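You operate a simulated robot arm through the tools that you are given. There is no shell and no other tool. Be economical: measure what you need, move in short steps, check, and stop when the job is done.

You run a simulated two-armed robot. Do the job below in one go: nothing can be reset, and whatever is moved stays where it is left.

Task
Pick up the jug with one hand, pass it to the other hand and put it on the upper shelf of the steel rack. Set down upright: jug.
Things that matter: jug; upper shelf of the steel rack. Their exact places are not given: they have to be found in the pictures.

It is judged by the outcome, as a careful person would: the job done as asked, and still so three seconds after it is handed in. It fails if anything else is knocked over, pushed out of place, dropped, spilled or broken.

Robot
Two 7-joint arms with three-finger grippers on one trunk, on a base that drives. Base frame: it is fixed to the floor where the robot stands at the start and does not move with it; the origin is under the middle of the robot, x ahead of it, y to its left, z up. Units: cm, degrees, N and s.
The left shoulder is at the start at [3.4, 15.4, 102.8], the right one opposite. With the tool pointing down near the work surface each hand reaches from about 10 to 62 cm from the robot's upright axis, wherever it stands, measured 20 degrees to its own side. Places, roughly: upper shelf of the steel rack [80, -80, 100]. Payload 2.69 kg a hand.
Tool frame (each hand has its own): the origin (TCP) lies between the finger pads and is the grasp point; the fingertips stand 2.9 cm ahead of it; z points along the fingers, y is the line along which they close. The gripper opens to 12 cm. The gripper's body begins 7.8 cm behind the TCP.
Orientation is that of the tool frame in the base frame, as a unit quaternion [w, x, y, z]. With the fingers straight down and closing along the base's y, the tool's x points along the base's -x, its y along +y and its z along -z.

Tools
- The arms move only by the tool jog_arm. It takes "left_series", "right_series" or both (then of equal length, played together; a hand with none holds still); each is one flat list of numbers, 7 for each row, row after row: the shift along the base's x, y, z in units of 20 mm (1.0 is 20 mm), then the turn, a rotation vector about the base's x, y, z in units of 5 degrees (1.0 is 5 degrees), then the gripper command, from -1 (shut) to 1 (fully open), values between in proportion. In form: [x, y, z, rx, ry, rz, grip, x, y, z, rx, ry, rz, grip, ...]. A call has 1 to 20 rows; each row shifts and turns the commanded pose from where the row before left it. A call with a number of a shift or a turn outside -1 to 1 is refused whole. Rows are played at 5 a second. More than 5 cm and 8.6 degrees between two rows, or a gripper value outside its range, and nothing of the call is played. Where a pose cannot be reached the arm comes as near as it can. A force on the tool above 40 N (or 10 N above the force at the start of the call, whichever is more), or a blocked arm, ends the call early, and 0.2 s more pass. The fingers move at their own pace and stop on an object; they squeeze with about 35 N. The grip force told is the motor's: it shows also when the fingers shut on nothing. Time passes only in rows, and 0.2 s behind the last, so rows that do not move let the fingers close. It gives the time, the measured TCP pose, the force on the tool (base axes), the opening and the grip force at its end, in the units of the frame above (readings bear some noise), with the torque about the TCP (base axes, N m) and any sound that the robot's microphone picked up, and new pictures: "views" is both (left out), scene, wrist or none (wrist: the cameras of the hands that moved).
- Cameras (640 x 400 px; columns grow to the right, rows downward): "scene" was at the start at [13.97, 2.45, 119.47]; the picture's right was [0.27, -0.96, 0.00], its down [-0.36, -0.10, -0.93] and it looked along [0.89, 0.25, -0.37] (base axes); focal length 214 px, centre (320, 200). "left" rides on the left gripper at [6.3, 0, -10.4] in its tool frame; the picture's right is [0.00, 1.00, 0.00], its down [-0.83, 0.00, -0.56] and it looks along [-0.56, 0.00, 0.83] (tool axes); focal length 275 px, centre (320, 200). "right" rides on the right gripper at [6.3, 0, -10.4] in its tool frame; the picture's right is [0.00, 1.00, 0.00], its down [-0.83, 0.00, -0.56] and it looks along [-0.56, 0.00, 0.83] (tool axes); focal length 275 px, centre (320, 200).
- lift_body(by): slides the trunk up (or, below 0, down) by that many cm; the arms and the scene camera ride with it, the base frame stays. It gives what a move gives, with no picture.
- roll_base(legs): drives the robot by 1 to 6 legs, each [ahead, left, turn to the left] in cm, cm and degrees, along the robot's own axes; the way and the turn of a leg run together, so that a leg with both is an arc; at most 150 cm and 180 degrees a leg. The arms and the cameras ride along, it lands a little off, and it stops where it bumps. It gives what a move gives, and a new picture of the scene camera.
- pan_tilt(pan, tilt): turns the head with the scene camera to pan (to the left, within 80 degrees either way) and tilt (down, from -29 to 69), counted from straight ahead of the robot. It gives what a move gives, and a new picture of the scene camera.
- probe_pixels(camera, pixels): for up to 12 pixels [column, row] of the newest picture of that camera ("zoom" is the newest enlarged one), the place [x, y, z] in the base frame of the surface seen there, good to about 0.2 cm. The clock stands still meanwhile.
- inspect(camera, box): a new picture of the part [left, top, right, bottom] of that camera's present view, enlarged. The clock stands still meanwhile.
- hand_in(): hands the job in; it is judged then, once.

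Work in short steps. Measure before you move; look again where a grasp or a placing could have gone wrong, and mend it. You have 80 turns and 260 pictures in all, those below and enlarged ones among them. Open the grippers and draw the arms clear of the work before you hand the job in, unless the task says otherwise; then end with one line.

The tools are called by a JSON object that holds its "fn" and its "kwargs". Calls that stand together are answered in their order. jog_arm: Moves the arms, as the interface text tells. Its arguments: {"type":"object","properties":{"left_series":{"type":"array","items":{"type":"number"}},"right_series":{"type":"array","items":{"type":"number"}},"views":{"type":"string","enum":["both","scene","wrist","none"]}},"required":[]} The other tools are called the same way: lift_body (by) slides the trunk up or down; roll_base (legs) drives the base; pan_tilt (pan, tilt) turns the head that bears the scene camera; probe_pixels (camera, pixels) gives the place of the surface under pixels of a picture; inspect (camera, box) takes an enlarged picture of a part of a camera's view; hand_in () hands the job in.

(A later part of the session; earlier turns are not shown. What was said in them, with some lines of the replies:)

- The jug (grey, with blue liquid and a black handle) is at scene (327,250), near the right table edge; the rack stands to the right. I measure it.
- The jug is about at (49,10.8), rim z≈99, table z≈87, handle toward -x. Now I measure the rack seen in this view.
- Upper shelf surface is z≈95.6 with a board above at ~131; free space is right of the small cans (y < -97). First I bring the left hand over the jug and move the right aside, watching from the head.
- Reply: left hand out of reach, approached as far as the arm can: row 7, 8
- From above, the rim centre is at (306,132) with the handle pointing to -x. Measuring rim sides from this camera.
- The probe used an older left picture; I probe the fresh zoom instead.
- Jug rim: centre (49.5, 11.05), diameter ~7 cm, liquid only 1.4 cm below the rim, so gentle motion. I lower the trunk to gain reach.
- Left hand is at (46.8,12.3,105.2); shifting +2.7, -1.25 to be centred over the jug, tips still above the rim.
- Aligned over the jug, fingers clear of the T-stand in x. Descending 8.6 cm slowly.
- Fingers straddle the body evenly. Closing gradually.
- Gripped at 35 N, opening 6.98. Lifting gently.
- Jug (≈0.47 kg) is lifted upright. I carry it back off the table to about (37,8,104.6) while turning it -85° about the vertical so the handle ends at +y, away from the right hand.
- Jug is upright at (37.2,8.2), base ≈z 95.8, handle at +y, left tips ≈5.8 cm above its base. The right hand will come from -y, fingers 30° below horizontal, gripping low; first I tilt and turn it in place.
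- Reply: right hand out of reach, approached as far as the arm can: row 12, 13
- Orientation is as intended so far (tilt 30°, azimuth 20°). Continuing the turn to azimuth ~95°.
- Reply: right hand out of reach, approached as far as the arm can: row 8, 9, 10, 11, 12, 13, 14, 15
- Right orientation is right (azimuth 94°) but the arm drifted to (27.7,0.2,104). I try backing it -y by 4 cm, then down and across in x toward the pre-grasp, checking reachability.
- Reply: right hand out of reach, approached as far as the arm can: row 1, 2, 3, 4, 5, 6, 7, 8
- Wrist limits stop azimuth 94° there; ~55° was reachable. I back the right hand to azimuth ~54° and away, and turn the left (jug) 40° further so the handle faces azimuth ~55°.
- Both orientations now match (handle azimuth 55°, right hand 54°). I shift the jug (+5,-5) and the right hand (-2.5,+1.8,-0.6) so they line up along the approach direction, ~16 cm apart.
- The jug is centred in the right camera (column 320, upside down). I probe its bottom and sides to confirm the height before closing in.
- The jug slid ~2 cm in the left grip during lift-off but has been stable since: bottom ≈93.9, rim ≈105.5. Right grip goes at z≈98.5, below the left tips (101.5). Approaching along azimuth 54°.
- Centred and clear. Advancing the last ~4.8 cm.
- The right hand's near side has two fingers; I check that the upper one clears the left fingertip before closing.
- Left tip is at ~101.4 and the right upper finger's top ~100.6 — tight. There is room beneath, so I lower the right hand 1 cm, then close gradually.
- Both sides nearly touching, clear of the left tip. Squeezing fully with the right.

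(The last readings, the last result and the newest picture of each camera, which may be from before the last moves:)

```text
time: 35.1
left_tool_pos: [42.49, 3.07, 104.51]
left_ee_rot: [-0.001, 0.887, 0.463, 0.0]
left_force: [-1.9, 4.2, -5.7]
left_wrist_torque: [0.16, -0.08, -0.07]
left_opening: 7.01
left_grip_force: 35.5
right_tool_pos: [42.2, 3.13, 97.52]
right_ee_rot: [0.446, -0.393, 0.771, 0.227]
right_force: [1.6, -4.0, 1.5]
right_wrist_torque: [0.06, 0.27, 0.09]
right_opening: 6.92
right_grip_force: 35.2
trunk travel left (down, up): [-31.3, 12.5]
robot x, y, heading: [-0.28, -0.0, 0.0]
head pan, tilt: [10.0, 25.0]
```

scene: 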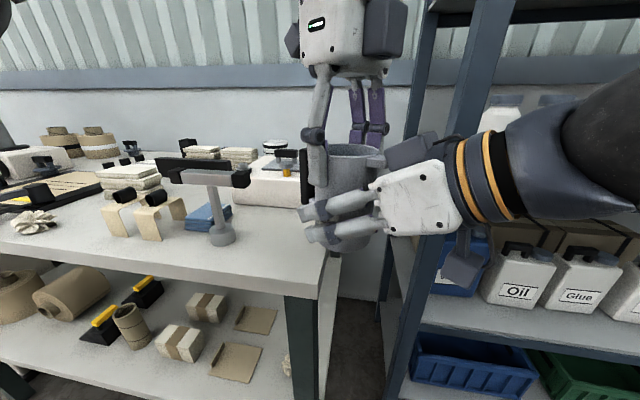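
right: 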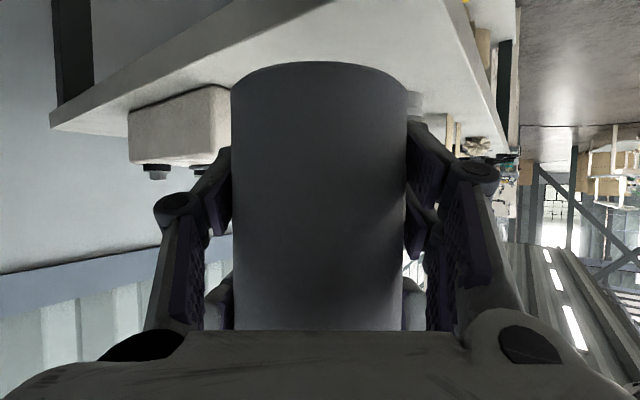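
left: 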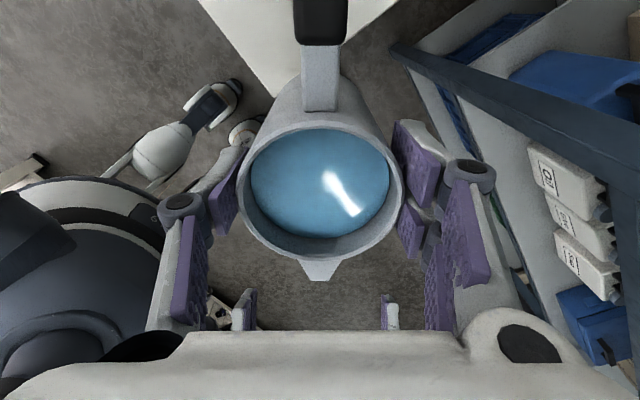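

Both hold it. Now the left releases slowly.

{"fn": "jog_arm", "kwargs": {"left_series": [0, 0, 0, 0, 0, 0, 0.2, 0, 0, 0, 0, 0, 0, 0.35, 0, 0, 0, 0, 0, 0, 0.6, 0, 0, 0, 0, 0, 0, 0.6]}}

{"fn": "inspect", "kwargs": {"camera": "scene", "box": [240, 100, 480, 300]}}

```text
time: 36.1
left_tool_pos: [42.29, 3.12, 104.43]
left_ee_rot: [0.0, 0.887, 0.462, 0.0]
left_force: [-0.2, -0.1, -0.2]
left_wrist_torque: [-0.01, 0.01, 0.0]
left_opening: 9.59
left_grip_force: 0.0
right_tool_pos: [42.13, 3.11, 97.52]
right_ee_rot: [0.446, -0.393, 0.771, 0.227]
right_force: [-0.8, -0.3, 0.1]
right_wrist_torque: [-0.03, -0.01, -0.04]
right_opening: 6.93
right_grip_force: 34.8
trunk travel left (down, up): [-31.3, 12.5]
robot x, y, heading: [-0.06, 0.14, -0.0]
head pan, tilt: [10.0, 25.0]
```

scene: 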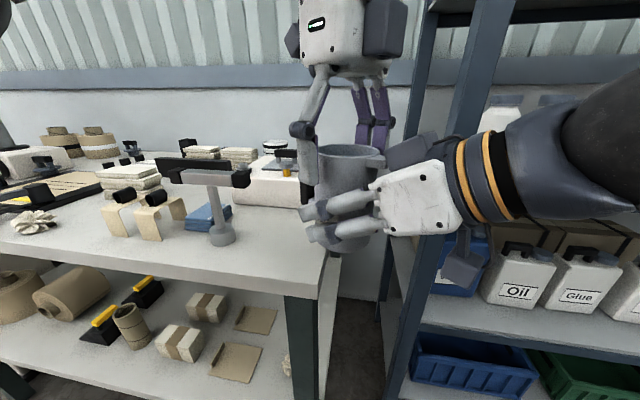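
left: 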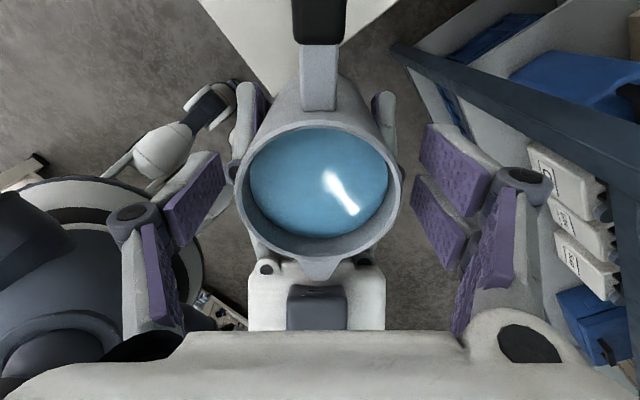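

```text
2.00 times, centred on (360, 200) of scene
```

zoom: 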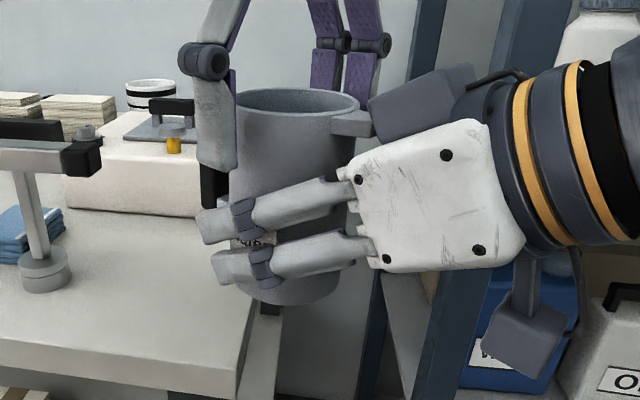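

Jug is steady in the right hand. Raising the left hand straight up.

{"fn": "jog_arm", "kwargs": {"left_series": [0, 0, 0.4, 0, 0, 0, 0.6, 0, 0, 0.6, 0, 0, 0, 0.6, 0, 0, 0.8, 0, 0, 0, 0.6, 0, 0, 0.8, 0, 0, 0, 0.6, 0, 0, 0.8, 0, 0, 0, 0.6, 0, 0, 0.4, 0, 0, 0, 0.6]}}

```text
time: 37.5
left_tool_pos: [42.55, 2.97, 106.81]
left_ee_rot: [0.0, 0.887, 0.462, -0.001]
left_force: [0.0, 0.2, -0.6]
left_wrist_torque: [-0.03, -0.01, 0.02]
left_opening: 9.59
left_grip_force: 0.1
left hand out of reach, approached as far as the arm can: row 3, 4, 5, 6
right_tool_pos: [42.21, 3.0, 97.49]
right_ee_rot: [0.446, -0.394, 0.771, 0.228]
right_force: [0.4, 0.4, -0.3]
right_wrist_torque: [-0.07, 0.01, -0.01]
right_opening: 6.91
right_grip_force: 35.3
trunk travel left (down, up): [-31.3, 12.5]
robot x, y, heading: [-0.07, 0.08, 0.2]
head pan, tilt: [10.0, 25.0]
```

scene: 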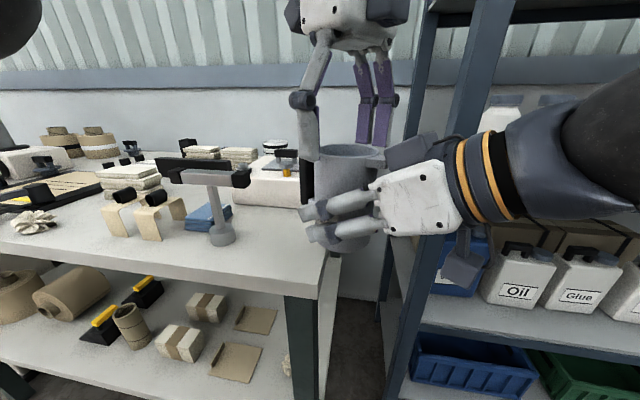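
left: 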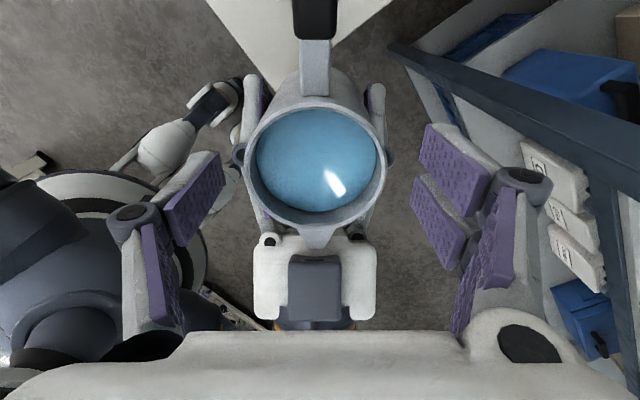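

Left is at its height limit with tips at 103.9, rim at 105.5. I lower the jug 3 cm with the right hand (bottom to ~91, above table 88) to clear the left fingers.

{"fn": "jog_arm", "kwargs": {"right_series": [0, 0, -0.1, 0, 0, 0, -1, 0, 0, -0.2, 0, 0, 0, -1, 0, 0, -0.3, 0, 0, 0, -1, 0, 0, -0.3, 0, 0, 0, -1, 0, 0, -0.3, 0, 0, 0, -1, 0, 0, -0.2, 0, 0, 0, -1, 0, 0, -0.1, 0, 0, 0, -1]}}

{"fn": "inspect", "kwargs": {"camera": "left", "box": [160, 0, 480, 330]}}

{"fn": "probe_pixels", "kwargs": {"camera": "zoom", "pixels": [[190, 150], [400, 150], [320, 80], [320, 240]]}}

```text
time: 39.1
left_tool_pos: [42.45, 2.99, 106.83]
left_ee_rot: [-0.001, 0.887, 0.462, 0.0]
left_force: [0.3, -0.6, 0.0]
left_wrist_torque: [-0.01, -0.03, 0.08]
left_opening: 9.63
left_grip_force: 0.0
right_tool_pos: [42.18, 2.94, 94.43]
right_ee_rot: [0.446, -0.394, 0.771, 0.228]
right_force: [-0.1, -0.5, 0.4]
right_wrist_torque: [-0.08, 0.06, 0.02]
right_opening: 6.92
right_grip_force: 35.2
trunk travel left (down, up): [-31.3, 12.5]
robot x, y, heading: [0.3, 0.42, -0.2]
head pan, tilt: [10.0, 25.0]
```

scene: 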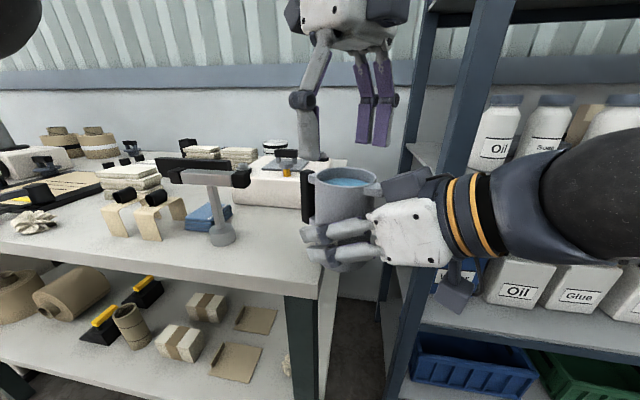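
right: 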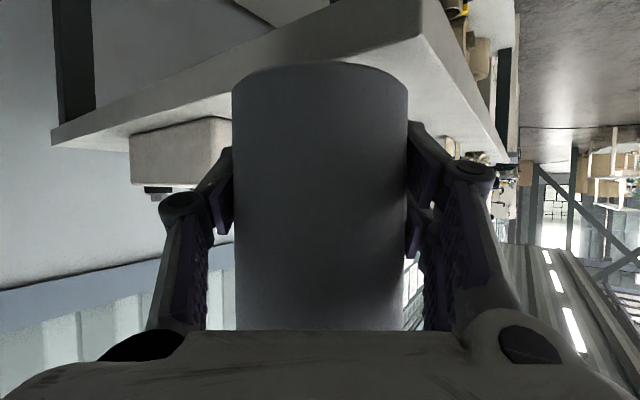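

```text
1.21 times, centred on (320, 165) of left
```

zoom: 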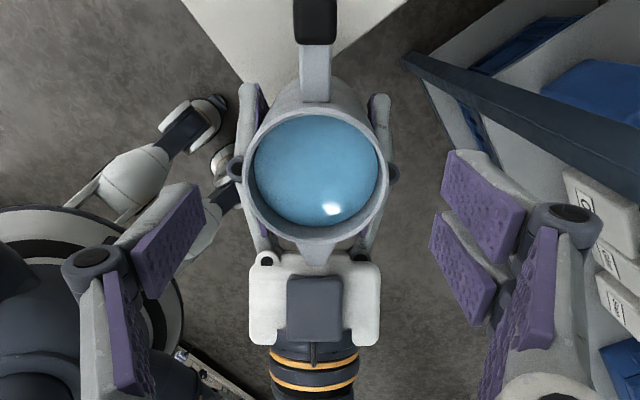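

```text
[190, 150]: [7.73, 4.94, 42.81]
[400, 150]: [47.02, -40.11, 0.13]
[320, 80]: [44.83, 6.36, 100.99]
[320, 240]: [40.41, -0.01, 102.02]
```

Rim is at ~102.2, left tips 103.9: clear. Moving the left hand away (+y, back, then up).

{"fn": "jog_arm", "kwargs": {"left_series": [-0.2, 0.5, 0, 0, 0, 0, 0.6, -0.3, 0.8, 0, 0, 0, 0, 0.6, -0.3, 0.8, 0, 0, 0, 0, 0.6, -0.3, 0.8, 0, 0, 0, 0, 0.6, -0.4, 0.8, 0.3, 0, 0, 0, 0.6, -0.4, 0.8, 0.4, 0, 0, 0, 0.6, -0.5, 0.8, 0.4, 0, 0, 0, 0.6, -0.5, 0.8, 0.4, 0, 0, 0, 0.6, -0.5, 0.8, 0.4, 0, 0, 0, 0.6, -0.5, 0.8, 0.4, 0, 0, 0, 0.6], "views": "scene"}}

```text
time: 41.3
left_tool_pos: [35.37, 16.58, 104.6]
left_ee_rot: [0.001, 0.887, 0.462, -0.001]
left_force: [-0.3, 0.4, -0.6]
left_wrist_torque: [0.01, -0.01, 0.02]
left_opening: 9.6
left_grip_force: 0.1
left hand out of reach, approached as far as the arm can: row 5, 6, 7, 8, 9, 10
right_tool_pos: [42.14, 2.9, 94.61]
right_ee_rot: [0.446, -0.393, 0.771, 0.227]
right_force: [0.2, -0.7, 0.7]
right_wrist_torque: [-0.06, 0.02, -0.01]
right_opening: 6.91
right_grip_force: 35.1
trunk travel left (down, up): [-31.3, 12.5]
robot x, y, heading: [-0.39, 0.1, -0.0]
head pan, tilt: [10.0, 25.0]
```

scene: 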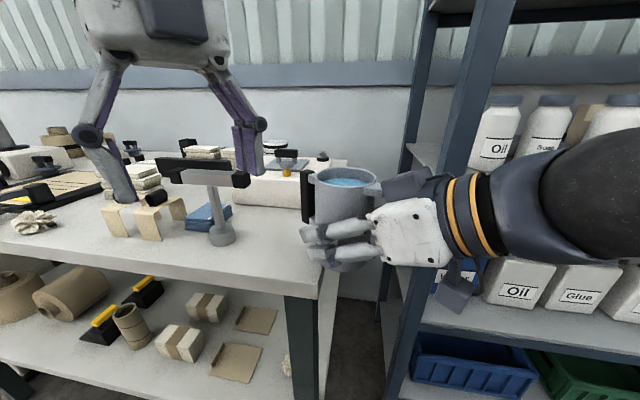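

Left is clear of the jug; I turn it back toward its starting orientation, raising it.

{"fn": "jog_arm", "kwargs": {"left_series": [-0.2, 0, 0, 0, 0, 1, 0.6, -0.2, 0, 0, 0, 0, 1, 0.6, -0.2, 0, 0, 0, 0, 1, 0.6, -0.2, 0, 0, 0, 0, 1, 0.6, -0.1, 0, 0.1, 0, 0, 1, 0.6, -0.1, 0, 0.1, 0, 0, 1, 0.6, -0.1, 0, 0.2, 0, 0, 1, 0.6, -0.1, 0, 0.2, 0, 0, 1, 0.6, 0, 0.1, 0.3, 0, 0, 1, 0.6, 0, 0.1, 0.3, 0, 0, 1, 0.6, 0, 0.1, 0.3, 0, 0, 1, 0.6, 0, 0.1, 0.3, 0, 0, 1, 0.6, 0, 0.1, 0.3, 0, 0, 1, 0.6, 0, 0.1, 0.3, 0, 0, 1, 0.6, 0, 0.1, 0.3, 0, 0, 1, 0.6, 0, 0.1, 0.3, 0, 0, 1, 0.6, 0, 0.1, 0.3, 0, 0, 1, 0.6, 0, 0.1, 0.3, 0, 0, 1, 0.6, 0, 0.1, 0.3, 0, 0, 1, 0.6, 0, 0.1, 0.3, 0, 0, 1, 0.6], "views": "scene"}}

```text
time: 45.5
left_tool_pos: [33.84, 15.67, 104.91]
left_ee_rot: [0.002, 0.215, 0.977, -0.002]
left_force: [-0.5, 0.6, 0.3]
left_wrist_torque: [0.01, -0.03, 0.01]
left_opening: 9.62
left_grip_force: 0.1
left hand out of reach, approached as far as the arm can: row 5, 7, 8, 9, 10, 11, 12, 13, 14, 15, 16, 17, 18, 19, 20
right_tool_pos: [42.16, 2.91, 94.48]
right_ee_rot: [0.447, -0.392, 0.771, 0.227]
right_force: [-0.3, -1.0, 0.3]
right_wrist_torque: [-0.04, 0.08, 0.0]
right_opening: 6.92
right_grip_force: 35.4
trunk travel left (down, up): [-31.3, 12.5]
robot x, y, heading: [0.58, -0.23, -0.2]
head pan, tilt: [10.0, 25.0]
```

scene: 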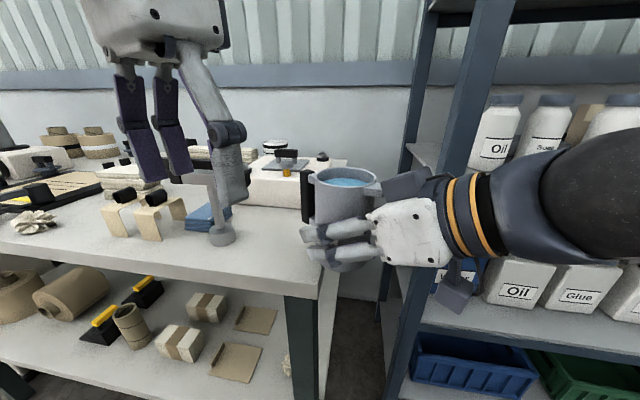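

Raising the trunk brings both hands up together; jug base will then be above the shelf height.

{"fn": "lift_body", "kwargs": {"by": 4}}

{"fn": "lift_body", "kwargs": {"by": 5}}

{"fn": "pan_tilt", "kwargs": {"pan": -35, "tilt": 40}}

```text
time: 46.3
left_tool_pos: [34.0, 15.47, 108.71]
left_ee_rot: [0.001, 0.217, 0.976, 0.001]
left_force: [-0.3, -0.3, -0.7]
left_wrist_torque: [0.0, 0.0, 0.02]
left_opening: 9.63
left_grip_force: 0.0
right_tool_pos: [42.22, 2.96, 98.46]
right_ee_rot: [0.445, -0.393, 0.772, 0.226]
right_force: [-0.6, -0.5, -3.9]
right_wrist_torque: [-0.04, 0.0, 0.02]
right_opening: 6.91
right_grip_force: 34.7
trunk travel left (down, up): [-35.3, 8.5]
robot x, y, heading: [-0.07, -0.18, -0.0]
head pan, tilt: [10.0, 25.0]
```

```text
time: 47.2
left_tool_pos: [34.04, 15.54, 113.64]
left_ee_rot: [-0.001, 0.216, 0.976, -0.001]
left_force: [0.3, 1.1, -0.2]
left_wrist_torque: [-0.02, 0.02, -0.02]
left_opening: 9.62
left_grip_force: 0.1
right_tool_pos: [42.14, 2.9, 103.33]
right_ee_rot: [0.445, -0.393, 0.771, 0.229]
right_force: [0.8, -0.2, -4.5]
right_wrist_torque: [-0.02, 0.04, 0.04]
right_opening: 6.93
right_grip_force: 35.0
trunk travel left (down, up): [-40.3, 3.5]
robot x, y, heading: [0.15, 0.28, 0.3]
head pan, tilt: [10.0, 25.0]
```

```text
time: 48.4
left_tool_pos: [33.92, 15.55, 113.77]
left_ee_rot: [0.0, 0.216, 0.976, 0.0]
left_force: [0.3, 0.3, -0.6]
left_wrist_torque: [0.03, 0.01, -0.02]
left_opening: 9.61
left_grip_force: 0.0
right_tool_pos: [42.08, 2.91, 103.53]
right_ee_rot: [0.447, -0.393, 0.771, 0.227]
right_force: [0.0, 0.2, -5.1]
right_wrist_torque: [-0.07, 0.05, -0.02]
right_opening: 6.89
right_grip_force: 35.2
trunk travel left (down, up): [-40.3, 3.5]
robot x, y, heading: [0.2, -0.36, 0.1]
head pan, tilt: [-35.0, 40.0]
```

scene: 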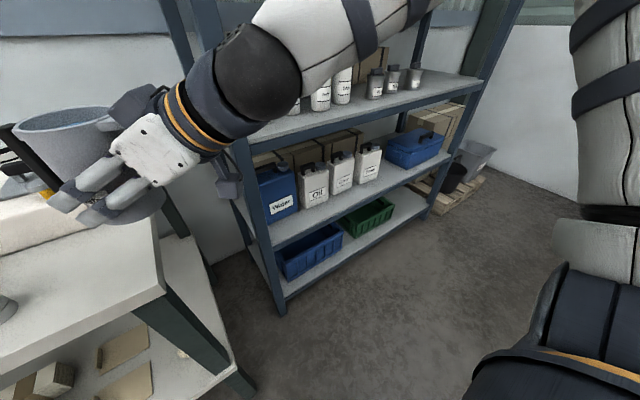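

Weight (≈-4.6 N) is now on the right hand. I check that the jug still sits as before in the grip.

{"fn": "inspect", "kwargs": {"camera": "right", "box": [0, 0, 640, 400]}}

{"fn": "inspect", "kwargs": {"camera": "scene", "box": [0, 60, 320, 260]}}

{"fn": "probe_pixels", "kwargs": {"camera": "scene", "pixels": [[280, 300], [425, 210], [265, 130], [400, 100], [470, 80], [240, 150], [350, 112], [455, 72], [425, 72], [415, 85]]}}

```text
1.00 times, centred on (320, 200) of right (not enlarged: the box is as wide or as high as the picture)
```

zoom: 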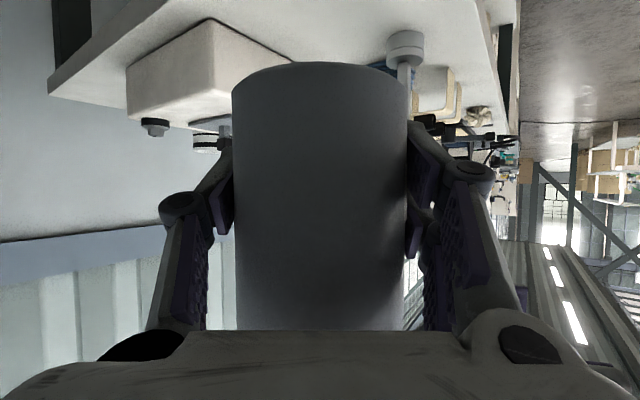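

```text
2.00 times, centred on (160, 160) of scene
```

zoom: 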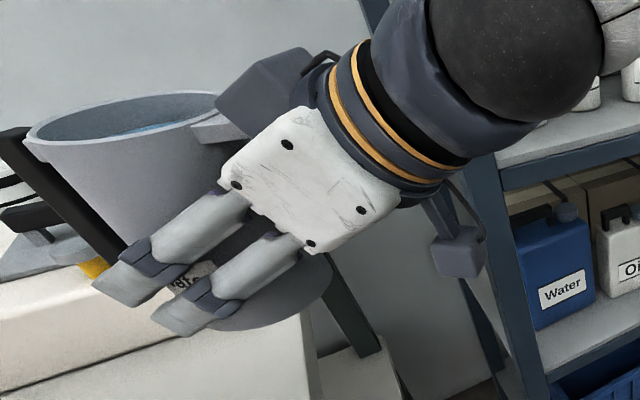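

```text
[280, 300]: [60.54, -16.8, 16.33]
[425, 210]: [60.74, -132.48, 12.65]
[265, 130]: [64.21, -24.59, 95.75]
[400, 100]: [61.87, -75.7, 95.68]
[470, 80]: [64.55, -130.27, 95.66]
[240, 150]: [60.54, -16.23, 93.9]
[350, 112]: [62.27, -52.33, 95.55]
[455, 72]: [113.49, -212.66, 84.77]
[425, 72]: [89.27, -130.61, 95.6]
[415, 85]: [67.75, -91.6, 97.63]
```

Jug sits unchanged in the grip. Rack front is x≈60.5, shelf z≈95.6, free stretch y from -95 to -130. I swing the right hand to azimuth ~14° and to y≈-9 so its camera stays outside the shelf when placing.

{"fn": "jog_arm", "kwargs": {"right_series": [0, -0.1, 0, 0, 0, -0.15, -1, 0, -0.2, 0, 0, 0, -0.3, -1, -0.05, -0.3, 0, 0, 0, -0.45, -1, -0.05, -0.35, 0, 0, 0, -0.5, -1, -0.05, -0.35, 0, 0, 0, -0.5, -1, -0.05, -0.35, 0, 0, 0, -0.5, -1, -0.05, -0.35, 0, 0, 0, -0.5, -1, -0.05, -0.35, 0, 0, 0, -0.5, -1, -0.05, -0.35, 0, 0, 0, -0.5, -1, -0.05, -0.35, 0, 0, 0, -0.5, -1, -0.05, -0.35, 0, 0, 0, -0.5, -1, -0.05, -0.35, 0, 0, 0, -0.5, -1, -0.05, -0.35, 0, 0, 0, -0.5, -1, -0.05, -0.35, 0, 0, 0, -0.5, -1, -0.05, -0.35, 0, 0, 0, -0.5, -1, -0.05, -0.35, 0, 0, 0, -0.5, -1, -0.05, -0.3, 0, 0, 0, -0.45, -1, 0, -0.2, 0, 0, 0, -0.3, -1, 0, -0.1, 0, 0, 0, -0.15, -1], "views": "wrist"}}

```text
time: 52.4
left_tool_pos: [33.8, 15.53, 113.77]
left_ee_rot: [0.0, 0.216, 0.976, 0.0]
left_force: [0.2, -0.2, -0.1]
left_wrist_torque: [-0.01, -0.01, 0.03]
left_opening: 9.6
left_grip_force: 0.0
right_tool_pos: [40.63, -8.45, 103.59]
right_ee_rot: [0.497, -0.094, 0.861, 0.054]
right_force: [0.7, 0.0, -3.7]
right_wrist_torque: [0.0, 0.03, 0.02]
right_opening: 6.91
right_grip_force: 35.0
trunk travel left (down, up): [-40.3, 3.5]
robot x, y, heading: [-0.17, 0.05, -0.2]
head pan, tilt: [-35.0, 40.0]
```

right: 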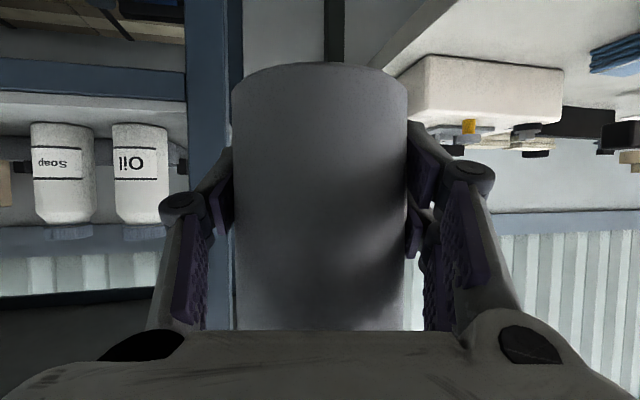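

Jug is held steady at (40.6,-8.5,103.6). Driving 101 cm to the right, parallel to the rack (everything at x<50, posts at x 60.5).

{"fn": "roll_base", "kwargs": {"legs": [[0, -30, 0]]}}

```text
time: 55.3
left_tool_pos: [33.96, -15.01, 113.76]
left_ee_rot: [-0.001, 0.217, 0.976, 0.0]
left_force: [0.9, 0.0, -0.1]
left_wrist_torque: [0.01, 0.05, 0.02]
left_opening: 9.61
left_grip_force: 0.0
right_tool_pos: [40.44, -39.06, 103.48]
right_ee_rot: [0.498, -0.094, 0.86, 0.054]
right_force: [0.2, 0.7, -4.6]
right_wrist_torque: [-0.03, 0.08, 0.01]
right_opening: 6.91
right_grip_force: 34.7
trunk travel left (down, up): [-40.3, 3.5]
robot x, y, heading: [0.47, -30.66, 0.1]
head pan, tilt: [-35.0, 40.0]
```

scene: 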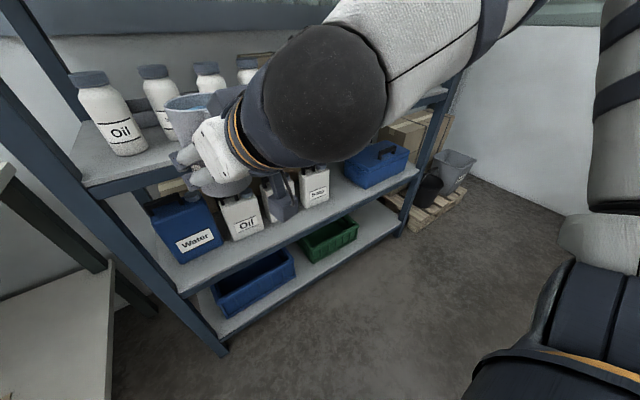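

Smooth; nothing in the way. Driving the remaining 70 cm.

{"fn": "roll_base", "kwargs": {"legs": [[0, -36, 0], [0, -35, 0]]}}

{"fn": "pan_tilt", "kwargs": {"pan": 10, "tilt": 30}}

```text
time: 61.5
left_tool_pos: [33.61, -86.85, 113.76]
left_ee_rot: [0.0, 0.219, 0.976, -0.001]
left_force: [0.0, 0.9, 0.1]
left_wrist_torque: [-0.01, -0.01, 0.0]
left_opening: 9.59
left_grip_force: 0.0
right_tool_pos: [40.14, -110.99, 103.59]
right_ee_rot: [0.498, -0.092, 0.861, 0.053]
right_force: [0.5, 0.1, -3.6]
right_wrist_torque: [-0.03, 0.05, -0.02]
right_opening: 6.89
right_grip_force: 35.0
trunk travel left (down, up): [-40.3, 3.5]
robot x, y, heading: [-0.3, -102.61, -0.2]
head pan, tilt: [-35.0, 40.0]
```

scene: 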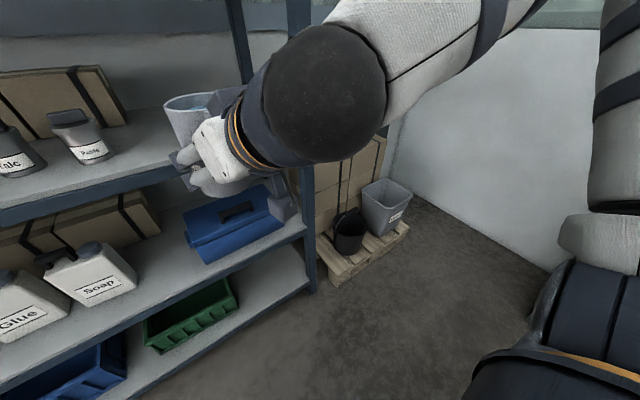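

```text
time: 62.6
left_tool_pos: [33.81, -86.95, 113.81]
left_ee_rot: [0.001, 0.219, 0.976, 0.0]
left_force: [-0.2, -0.1, -0.4]
left_wrist_torque: [0.01, -0.02, -0.01]
left_opening: 9.62
left_grip_force: 0.0
right_tool_pos: [40.15, -110.92, 103.66]
right_ee_rot: [0.498, -0.091, 0.861, 0.052]
right_force: [1.7, 0.6, -4.1]
right_wrist_torque: [0.0, 0.06, 0.0]
right_opening: 6.89
right_grip_force: 35.1
trunk travel left (down, up): [-40.3, 3.5]
robot x, y, heading: [-0.35, -102.0, -0.4]
head pan, tilt: [10.0, 30.0]
```

scene: 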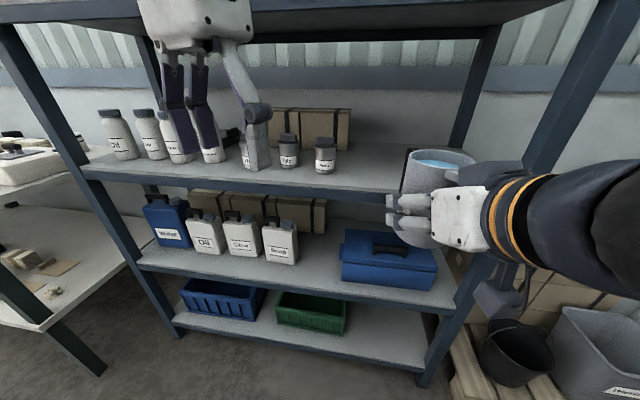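

Jug is at (40.1,-110.9) in front of the free stretch. Driving ahead 18 cm; jug base (~100) clears the shelf (95.6).

{"fn": "roll_base", "kwargs": {"legs": [[18, 0, 0]]}}

{"fn": "inspect", "kwargs": {"camera": "right", "box": [0, 0, 640, 400]}}

```text
time: 64.1
left_tool_pos: [50.97, -87.18, 113.83]
left_ee_rot: [0.0, 0.221, 0.975, 0.0]
left_force: [0.8, 0.4, -0.5]
left_wrist_torque: [-0.02, 0.03, 0.02]
left_opening: 9.62
left_grip_force: 0.1
right_tool_pos: [57.42, -111.36, 103.45]
right_ee_rot: [0.498, -0.091, 0.861, 0.052]
right_force: [0.8, 0.2, -3.4]
right_wrist_torque: [-0.02, 0.08, -0.03]
right_opening: 6.91
right_grip_force: 34.5
trunk travel left (down, up): [-40.3, 3.5]
robot x, y, heading: [16.86, -102.29, 0.0]
head pan, tilt: [10.0, 30.0]
```

scene: 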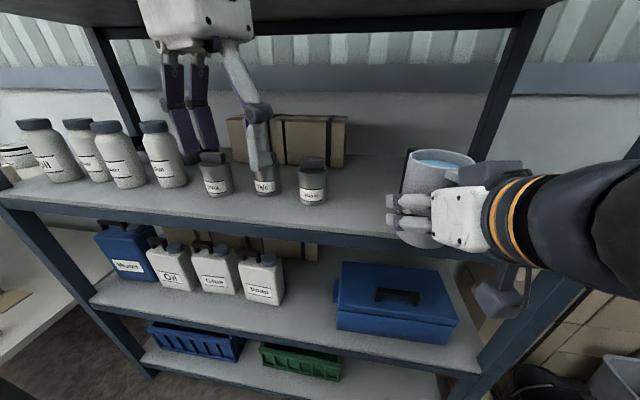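

```text
1.00 times, centred on (320, 200) of right (not enlarged: the box is as wide or as high as the picture)
```

zoom: 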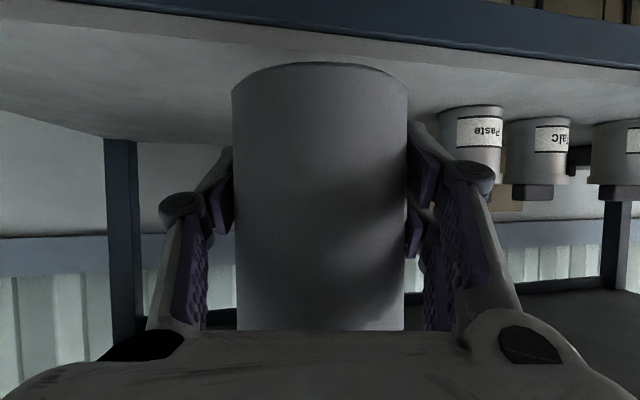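

Now I measure the jug's bottom edge, the shelf front edge, and the hand camera's extent relative to the TCP.

{"fn": "probe_pixels", "kwargs": {"camera": "zoom", "pixels": [[320, 66], [320, 75], [320, 40], [320, 55], [470, 105], [450, 130]]}}

{"fn": "probe_pixels", "kwargs": {"camera": "scene", "pixels": [[497, 300], [505, 315], [300, 232], [300, 215], [360, 215], [312, 200], [440, 160], [490, 120], [525, 300]]}}

```text
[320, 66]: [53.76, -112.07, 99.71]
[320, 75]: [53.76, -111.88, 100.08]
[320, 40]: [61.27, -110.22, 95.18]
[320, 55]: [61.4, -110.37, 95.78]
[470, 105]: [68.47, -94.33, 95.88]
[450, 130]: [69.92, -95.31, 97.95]
```

```text
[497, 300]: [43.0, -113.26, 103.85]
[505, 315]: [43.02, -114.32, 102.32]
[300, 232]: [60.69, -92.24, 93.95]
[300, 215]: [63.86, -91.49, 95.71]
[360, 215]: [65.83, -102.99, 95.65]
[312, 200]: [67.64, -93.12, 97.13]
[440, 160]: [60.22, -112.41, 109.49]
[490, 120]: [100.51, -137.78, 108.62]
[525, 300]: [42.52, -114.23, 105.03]
```

Jug bottom is 3.85 cm below the TCP. Extending the right arm 11 cm into the shelf at height.

{"fn": "jog_arm", "kwargs": {"right_series": [0.15, 0, 0, 0, 0, 0, -1, 0.3, 0, 0, 0, 0, 0, -1, 0.4, 0, 0, 0, 0, 0, -1, 0.45, 0, 0, 0, 0, 0, -1, 0.45, 0, 0, 0, 0, 0, -1, 0.45, 0, 0, 0, 0, 0, -1, 0.45, 0, 0, 0, 0, 0, -1, 0.45, 0, 0, 0, 0, 0, -1, 0.45, 0, 0, 0, 0, 0, -1, 0.45, 0, 0, 0, 0, 0, -1, 0.45, 0, 0, 0, 0, 0, -1, 0.4, 0, 0, 0, 0, 0, -1, 0.3, 0, 0, 0, 0, 0, -1, 0.2, 0, 0, 0, 0, 0, -1, 0.1, 0, 0, 0, 0, 0, -1]}}

```text
time: 67.3
left_tool_pos: [50.95, -87.07, 113.78]
left_ee_rot: [0.0, 0.22, 0.975, 0.0]
left_force: [-0.5, -0.7, -0.2]
left_wrist_torque: [0.0, -0.02, 0.03]
left_opening: 9.59
left_grip_force: 0.1
right_tool_pos: [68.3, -111.22, 103.55]
right_ee_rot: [0.498, -0.091, 0.861, 0.052]
right_force: [-0.4, 0.1, -4.5]
right_wrist_torque: [0.01, 0.07, -0.02]
right_opening: 6.9
right_grip_force: 34.3
trunk travel left (down, up): [-40.3, 3.5]
robot x, y, heading: [16.79, -102.34, -0.2]
head pan, tilt: [10.0, 30.0]
```

scene: 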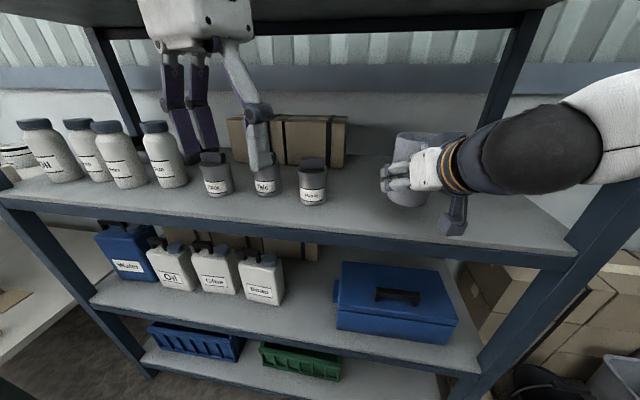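
right: 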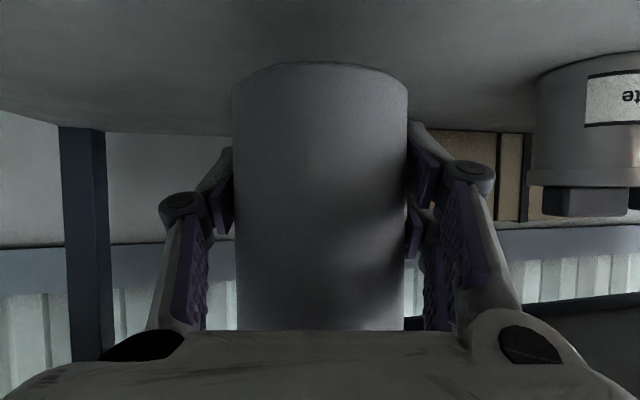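

Inside the shelf and clear of the cans. Lowering 3.4 cm first.

{"fn": "jog_arm", "kwargs": {"right_series": [0, 0, -0.1, 0, 0, 0, -1, 0, 0, -0.25, 0, 0, 0, -1, 0, 0, -0.3, 0, 0, 0, -1, 0, 0, -0.3, 0, 0, 0, -1, 0, 0, -0.3, 0, 0, 0, -1, 0, 0, -0.25, 0, 0, 0, -1, 0, 0, -0.15, 0, 0, 0, -1, 0, 0, -0.05, 0, 0, 0, -1]}}

{"fn": "inspect", "kwargs": {"camera": "scene", "box": [340, 110, 520, 260]}}

{"fn": "probe_pixels", "kwargs": {"camera": "right", "pixels": [[320, 70], [320, 66], [320, 56], [320, 50]]}}

```text
time: 69.1
left_tool_pos: [50.99, -87.22, 113.75]
left_ee_rot: [0.001, 0.22, 0.976, 0.0]
left_force: [-0.2, 0.5, 0.0]
left_wrist_torque: [0.01, 0.02, -0.01]
left_opening: 9.6
left_grip_force: 0.0
right_tool_pos: [68.36, -111.19, 100.06]
right_ee_rot: [0.497, -0.091, 0.861, 0.052]
right_force: [-0.4, 0.2, -4.2]
right_wrist_torque: [-0.01, 0.06, 0.0]
right_opening: 6.9
right_grip_force: 34.3
trunk travel left (down, up): [-40.3, 3.5]
robot x, y, heading: [16.54, -102.4, -0.2]
head pan, tilt: [10.0, 30.0]
```

scene: 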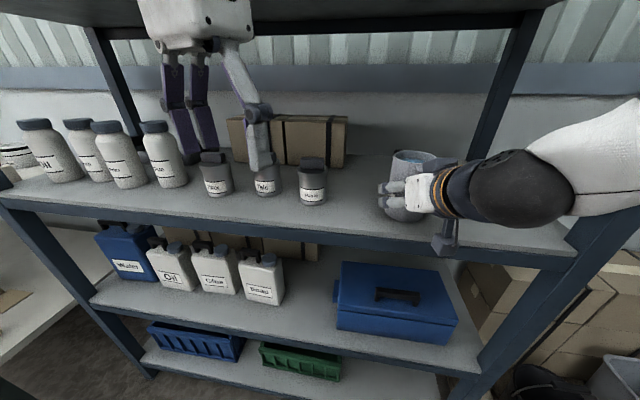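
right: 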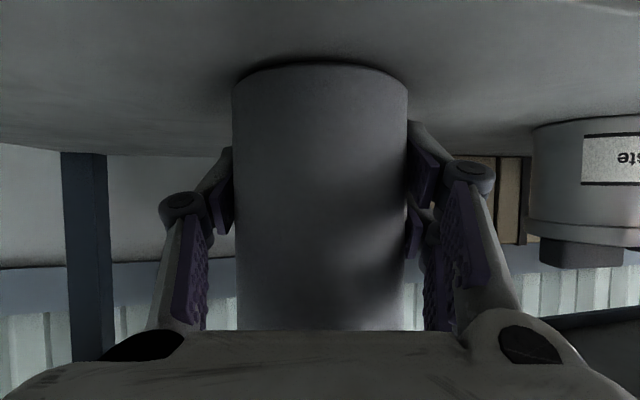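

```text
2.67 times, centred on (430, 185) of scene
```

zoom: 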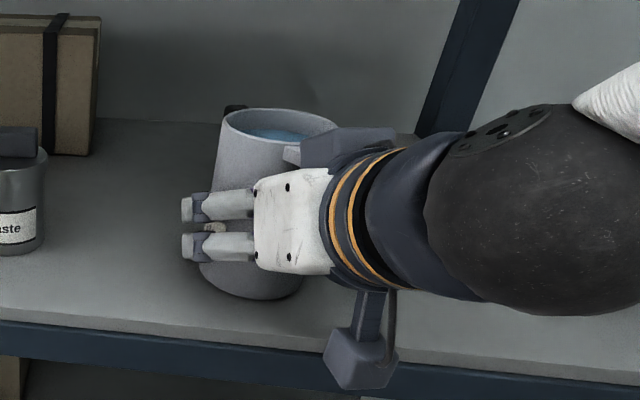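

```text
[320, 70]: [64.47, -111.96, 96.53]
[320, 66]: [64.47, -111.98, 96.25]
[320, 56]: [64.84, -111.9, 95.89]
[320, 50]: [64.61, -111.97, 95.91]
```

Gap is ~0.4 cm, hand camera is outside the shelf edge. Lowering in 1 mm steps, watching the force.

{"fn": "jog_arm", "kwargs": {"right_series": [0, 0, -0.05, 0, 0, 0, -1, 0, 0, -0.05, 0, 0, 0, -1, 0, 0, -0.05, 0, 0, 0, -1, 0, 0, -0.05, 0, 0, 0, -1, 0, 0, 0, 0, 0, 0, -1], "views": "wrist"}}

```text
time: 70.3
left_tool_pos: [50.92, -87.18, 113.99]
left_ee_rot: [0.001, 0.22, 0.976, 0.0]
left_force: [-0.9, 0.4, 0.2]
left_wrist_torque: [0.01, 0.02, -0.03]
left_opening: 9.62
left_grip_force: 0.2
right_tool_pos: [68.25, -111.29, 99.94]
right_ee_rot: [0.5, -0.09, 0.859, 0.052]
right_force: [2.7, -3.2, 10.9]
right_wrist_torque: [0.27, 0.19, -0.04]
right_opening: 6.91
right_grip_force: 34.7
trunk travel left (down, up): [-40.3, 3.5]
robot x, y, heading: [16.51, -102.44, -0.4]
head pan, tilt: [10.0, 30.0]
```

right: 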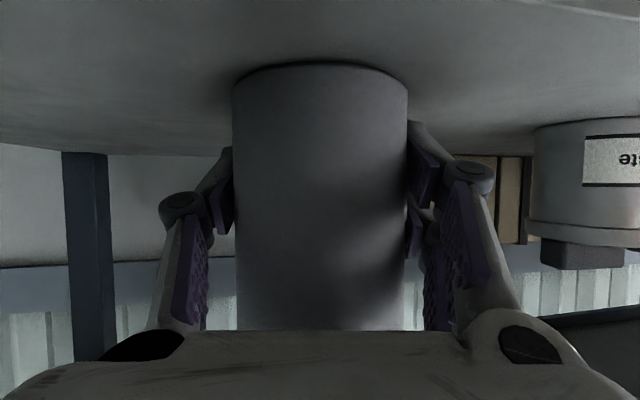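

The jug is on the shelf (force now +10.9 N). I ease up ~2 mm of command and recheck before releasing.

{"fn": "jog_arm", "kwargs": {"right_series": [0, 0, 0.05, 0, 0, 0, -1, 0, 0, 0.03, 0, 0, 0, -1, 0, 0, 0, 0, 0, 0, -1], "views": "none"}}

```text
time: 71.1
left_tool_pos: [50.84, -87.15, 113.85]
left_ee_rot: [0.001, 0.219, 0.976, 0.001]
left_force: [0.2, -0.4, -0.2]
left_wrist_torque: [0.0, 0.02, -0.01]
left_opening: 9.6
left_grip_force: 0.0
right_tool_pos: [68.27, -111.24, 99.94]
right_ee_rot: [0.499, -0.091, 0.86, 0.052]
right_force: [5.2, -2.5, 12.9]
right_wrist_torque: [0.42, -0.05, -0.16]
right_opening: 6.93
right_grip_force: 35.1
trunk travel left (down, up): [-40.3, 3.5]
robot x, y, heading: [17.03, -102.55, -0.3]
head pan, tilt: [10.0, 30.0]
```

Still pressing; easing up a little more.

{"fn": "jog_arm", "kwargs": {"right_series": [0, 0, 0.05, 0, 0, 0, -1, 0, 0, 0.05, 0, 0, 0, -1, 0, 0, 0, 0, 0, 0, -1], "views": "none"}}

```text
time: 71.9
left_tool_pos: [50.87, -87.1, 113.78]
left_ee_rot: [0.0, 0.22, 0.976, 0.0]
left_force: [-0.3, -0.4, 0.7]
left_wrist_torque: [0.0, -0.02, 0.02]
left_opening: 9.59
left_grip_force: 0.0
right_tool_pos: [68.08, -111.23, 99.93]
right_ee_rot: [0.496, -0.091, 0.862, 0.052]
right_force: [1.9, -0.6, 1.4]
right_wrist_torque: [0.13, -0.09, -0.04]
right_opening: 6.92
right_grip_force: 34.7
trunk travel left (down, up): [-40.3, 3.5]
robot x, y, heading: [17.09, -102.78, -0.3]
head pan, tilt: [10.0, 30.0]
```

Now lightly supported by the shelf. Opening slowly.

{"fn": "jog_arm", "kwargs": {"right_series": [0, 0, 0, 0, 0, 0, 0.17, 0, 0, 0, 0, 0, 0, 0.25, 0, 0, 0, 0, 0, 0, 0.4, 0, 0, 0, 0, 0, 0, 0.7, 0, 0, 0, 0, 0, 0, 0.9]}}

{"fn": "inspect", "kwargs": {"camera": "scene", "box": [340, 110, 520, 260]}}

```text
time: 73.1
left_tool_pos: [50.91, -87.11, 113.72]
left_ee_rot: [0.0, 0.22, 0.976, 0.001]
left_force: [0.1, -1.2, -0.1]
left_wrist_torque: [0.03, -0.03, 0.03]
left_opening: 9.6
left_grip_force: 0.1
right_tool_pos: [68.19, -111.27, 100.0]
right_ee_rot: [0.498, -0.091, 0.861, 0.053]
right_force: [-0.1, -1.0, 0.2]
right_wrist_torque: [0.05, 0.02, -0.01]
right_opening: 11.39
right_grip_force: 0.1
trunk travel left (down, up): [-40.3, 3.5]
robot x, y, heading: [16.84, -102.22, -0.5]
head pan, tilt: [10.0, 30.0]
```

scene: 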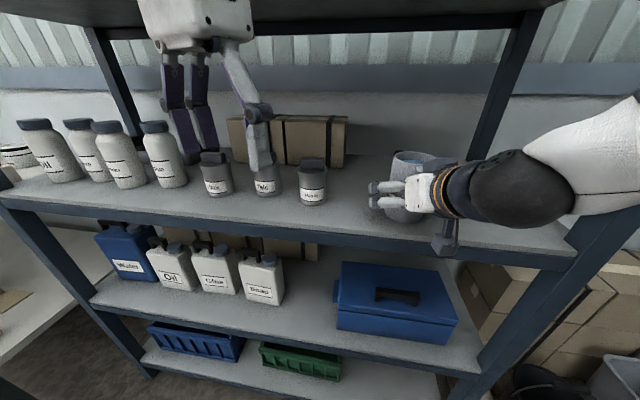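
right: 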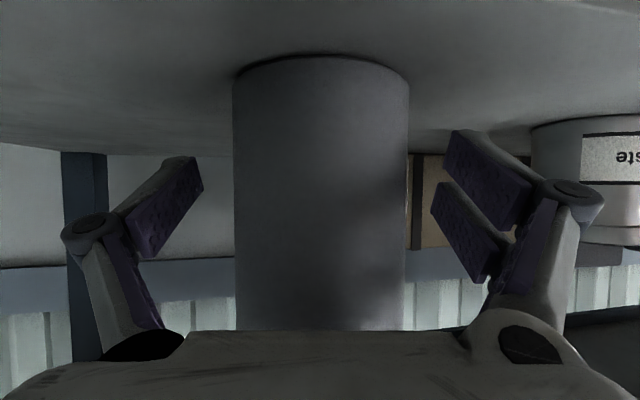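

```text
2.67 times, centred on (430, 185) of scene
```

zoom: 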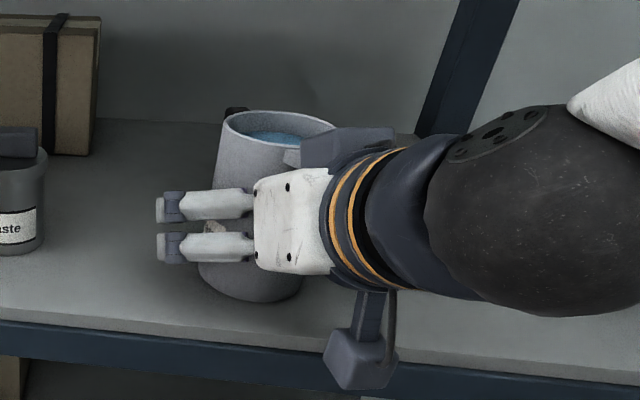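

Released and standing. Withdrawing along the hand's azimuth (≈-x, slightly -y).

{"fn": "jog_arm", "kwargs": {"right_series": [-0.3, -0.06, 0, 0, 0, 0, 0.9, -0.5, -0.1, 0, 0, 0, 0, 0.9, -0.6, -0.12, 0, 0, 0, 0, 0.9, -0.7, -0.14, 0, 0, 0, 0, 0.9, -0.7, -0.14, 0, 0, 0, 0, 0.9, -0.7, -0.14, 0, 0, 0, 0, 0.9, -0.7, -0.14, 0, 0, 0, 0, 0.9, -0.7, -0.14, 0, 0, 0, 0, 0.9, -0.7, -0.14, 0, 0, 0, 0, 0.9, -0.7, -0.14, 0, 0, 0, 0, 0.9]}}

{"fn": "inspect", "kwargs": {"camera": "scene", "box": [340, 110, 520, 260]}}

```text
time: 75.3
left_tool_pos: [50.86, -87.08, 113.75]
left_ee_rot: [0.001, 0.219, 0.976, 0.0]
left_force: [-0.7, 0.3, -0.4]
left_wrist_torque: [0.02, 0.0, 0.0]
left_opening: 9.57
left_grip_force: 0.0
right_tool_pos: [58.26, -112.83, 100.88]
right_ee_rot: [0.497, -0.091, 0.861, 0.052]
right_force: [-0.2, -0.5, -0.9]
right_wrist_torque: [0.0, -0.01, -0.03]
right_opening: 11.39
right_grip_force: 0.0
right hand out of reach, approached as far as the arm can: row 9, 10
trunk travel left (down, up): [-40.3, 3.5]
robot x, y, heading: [16.87, -102.65, -0.6]
head pan, tilt: [10.0, 30.0]
```

scene: 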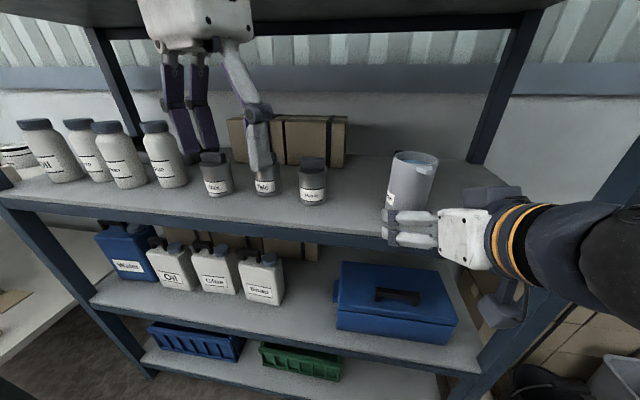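
right: 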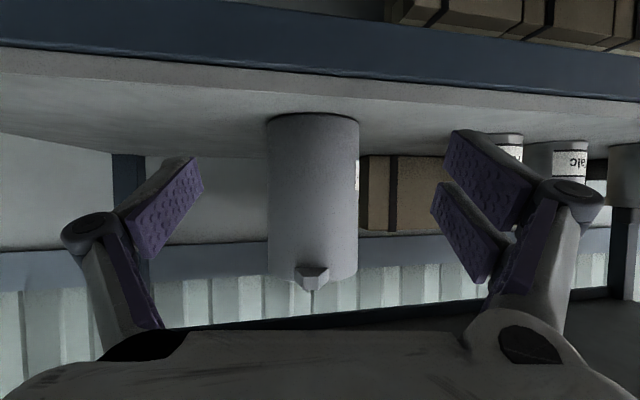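

```text
2.67 times, centred on (430, 185) of scene
```

zoom: 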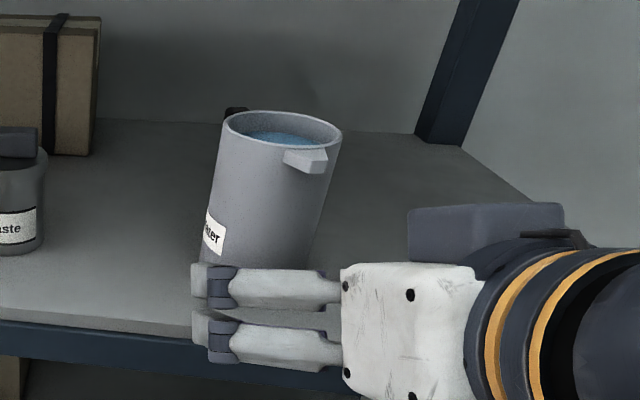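

The jug stands upright on the shelf (the lean is only wide-angle perspective). Backing the robot away 25 cm and checking the scene.

{"fn": "roll_base", "kwargs": {"legs": [[-25, 0, 0]]}}

{"fn": "pan_tilt", "kwargs": {"pan": -10, "tilt": 20}}

{"fn": "inspect", "kwargs": {"camera": "right", "box": [160, 50, 480, 350]}}

```text
time: 77.2
left_tool_pos: [25.36, -86.8, 113.77]
left_ee_rot: [0.0, 0.221, 0.975, 0.0]
left_force: [-0.5, -0.7, 0.6]
left_wrist_torque: [0.01, -0.05, 0.02]
left_opening: 9.6
left_grip_force: 0.0
right_tool_pos: [32.62, -112.63, 100.82]
right_ee_rot: [0.497, -0.091, 0.861, 0.052]
right_force: [0.5, 0.0, 0.1]
right_wrist_torque: [-0.01, 0.0, 0.02]
right_opening: 11.4
right_grip_force: 0.1
trunk travel left (down, up): [-40.3, 3.5]
robot x, y, heading: [-8.55, -102.28, -0.6]
head pan, tilt: [10.0, 30.0]
```

scene: 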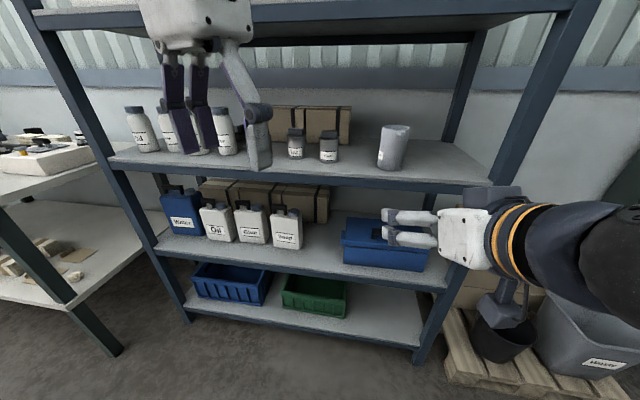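

```text
time: 78.0
left_tool_pos: [25.36, -86.94, 113.76]
left_ee_rot: [0.0, 0.221, 0.975, 0.0]
left_force: [-0.8, -0.3, -0.4]
left_wrist_torque: [0.0, -0.01, -0.04]
left_opening: 9.58
left_grip_force: 0.1
right_tool_pos: [32.68, -112.69, 100.84]
right_ee_rot: [0.497, -0.09, 0.862, 0.051]
right_force: [-0.4, 0.0, 0.8]
right_wrist_torque: [-0.01, 0.01, -0.02]
right_opening: 11.41
right_grip_force: 0.0
trunk travel left (down, up): [-40.3, 3.5]
robot x, y, heading: [-8.33, -102.18, -0.6]
head pan, tilt: [-10.0, 20.0]
```

scene: 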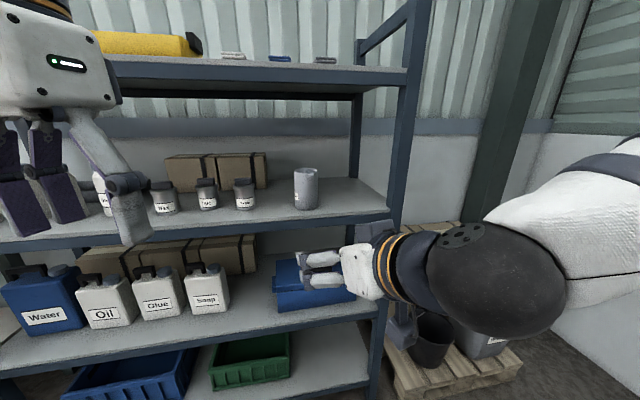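

```text
1.33 times, centred on (320, 200) of right
```

zoom: 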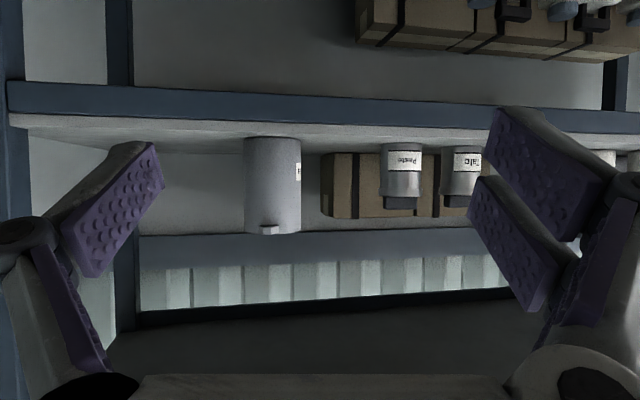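

The jug stands upright on the shelf at z≈95.6, which matches the given rough place. Neighbouring items are undisturbed and both hands are clear and open, so I hand in.

{"fn": "hand_in", "kwargs": {}}

```text
The job is handed in.
```

The left hand picked up the jug and passed it to the right. The jug now stands upright on the upper shelf of the steel rack, with nothing else disturbed in the last pictures and both hands clear.
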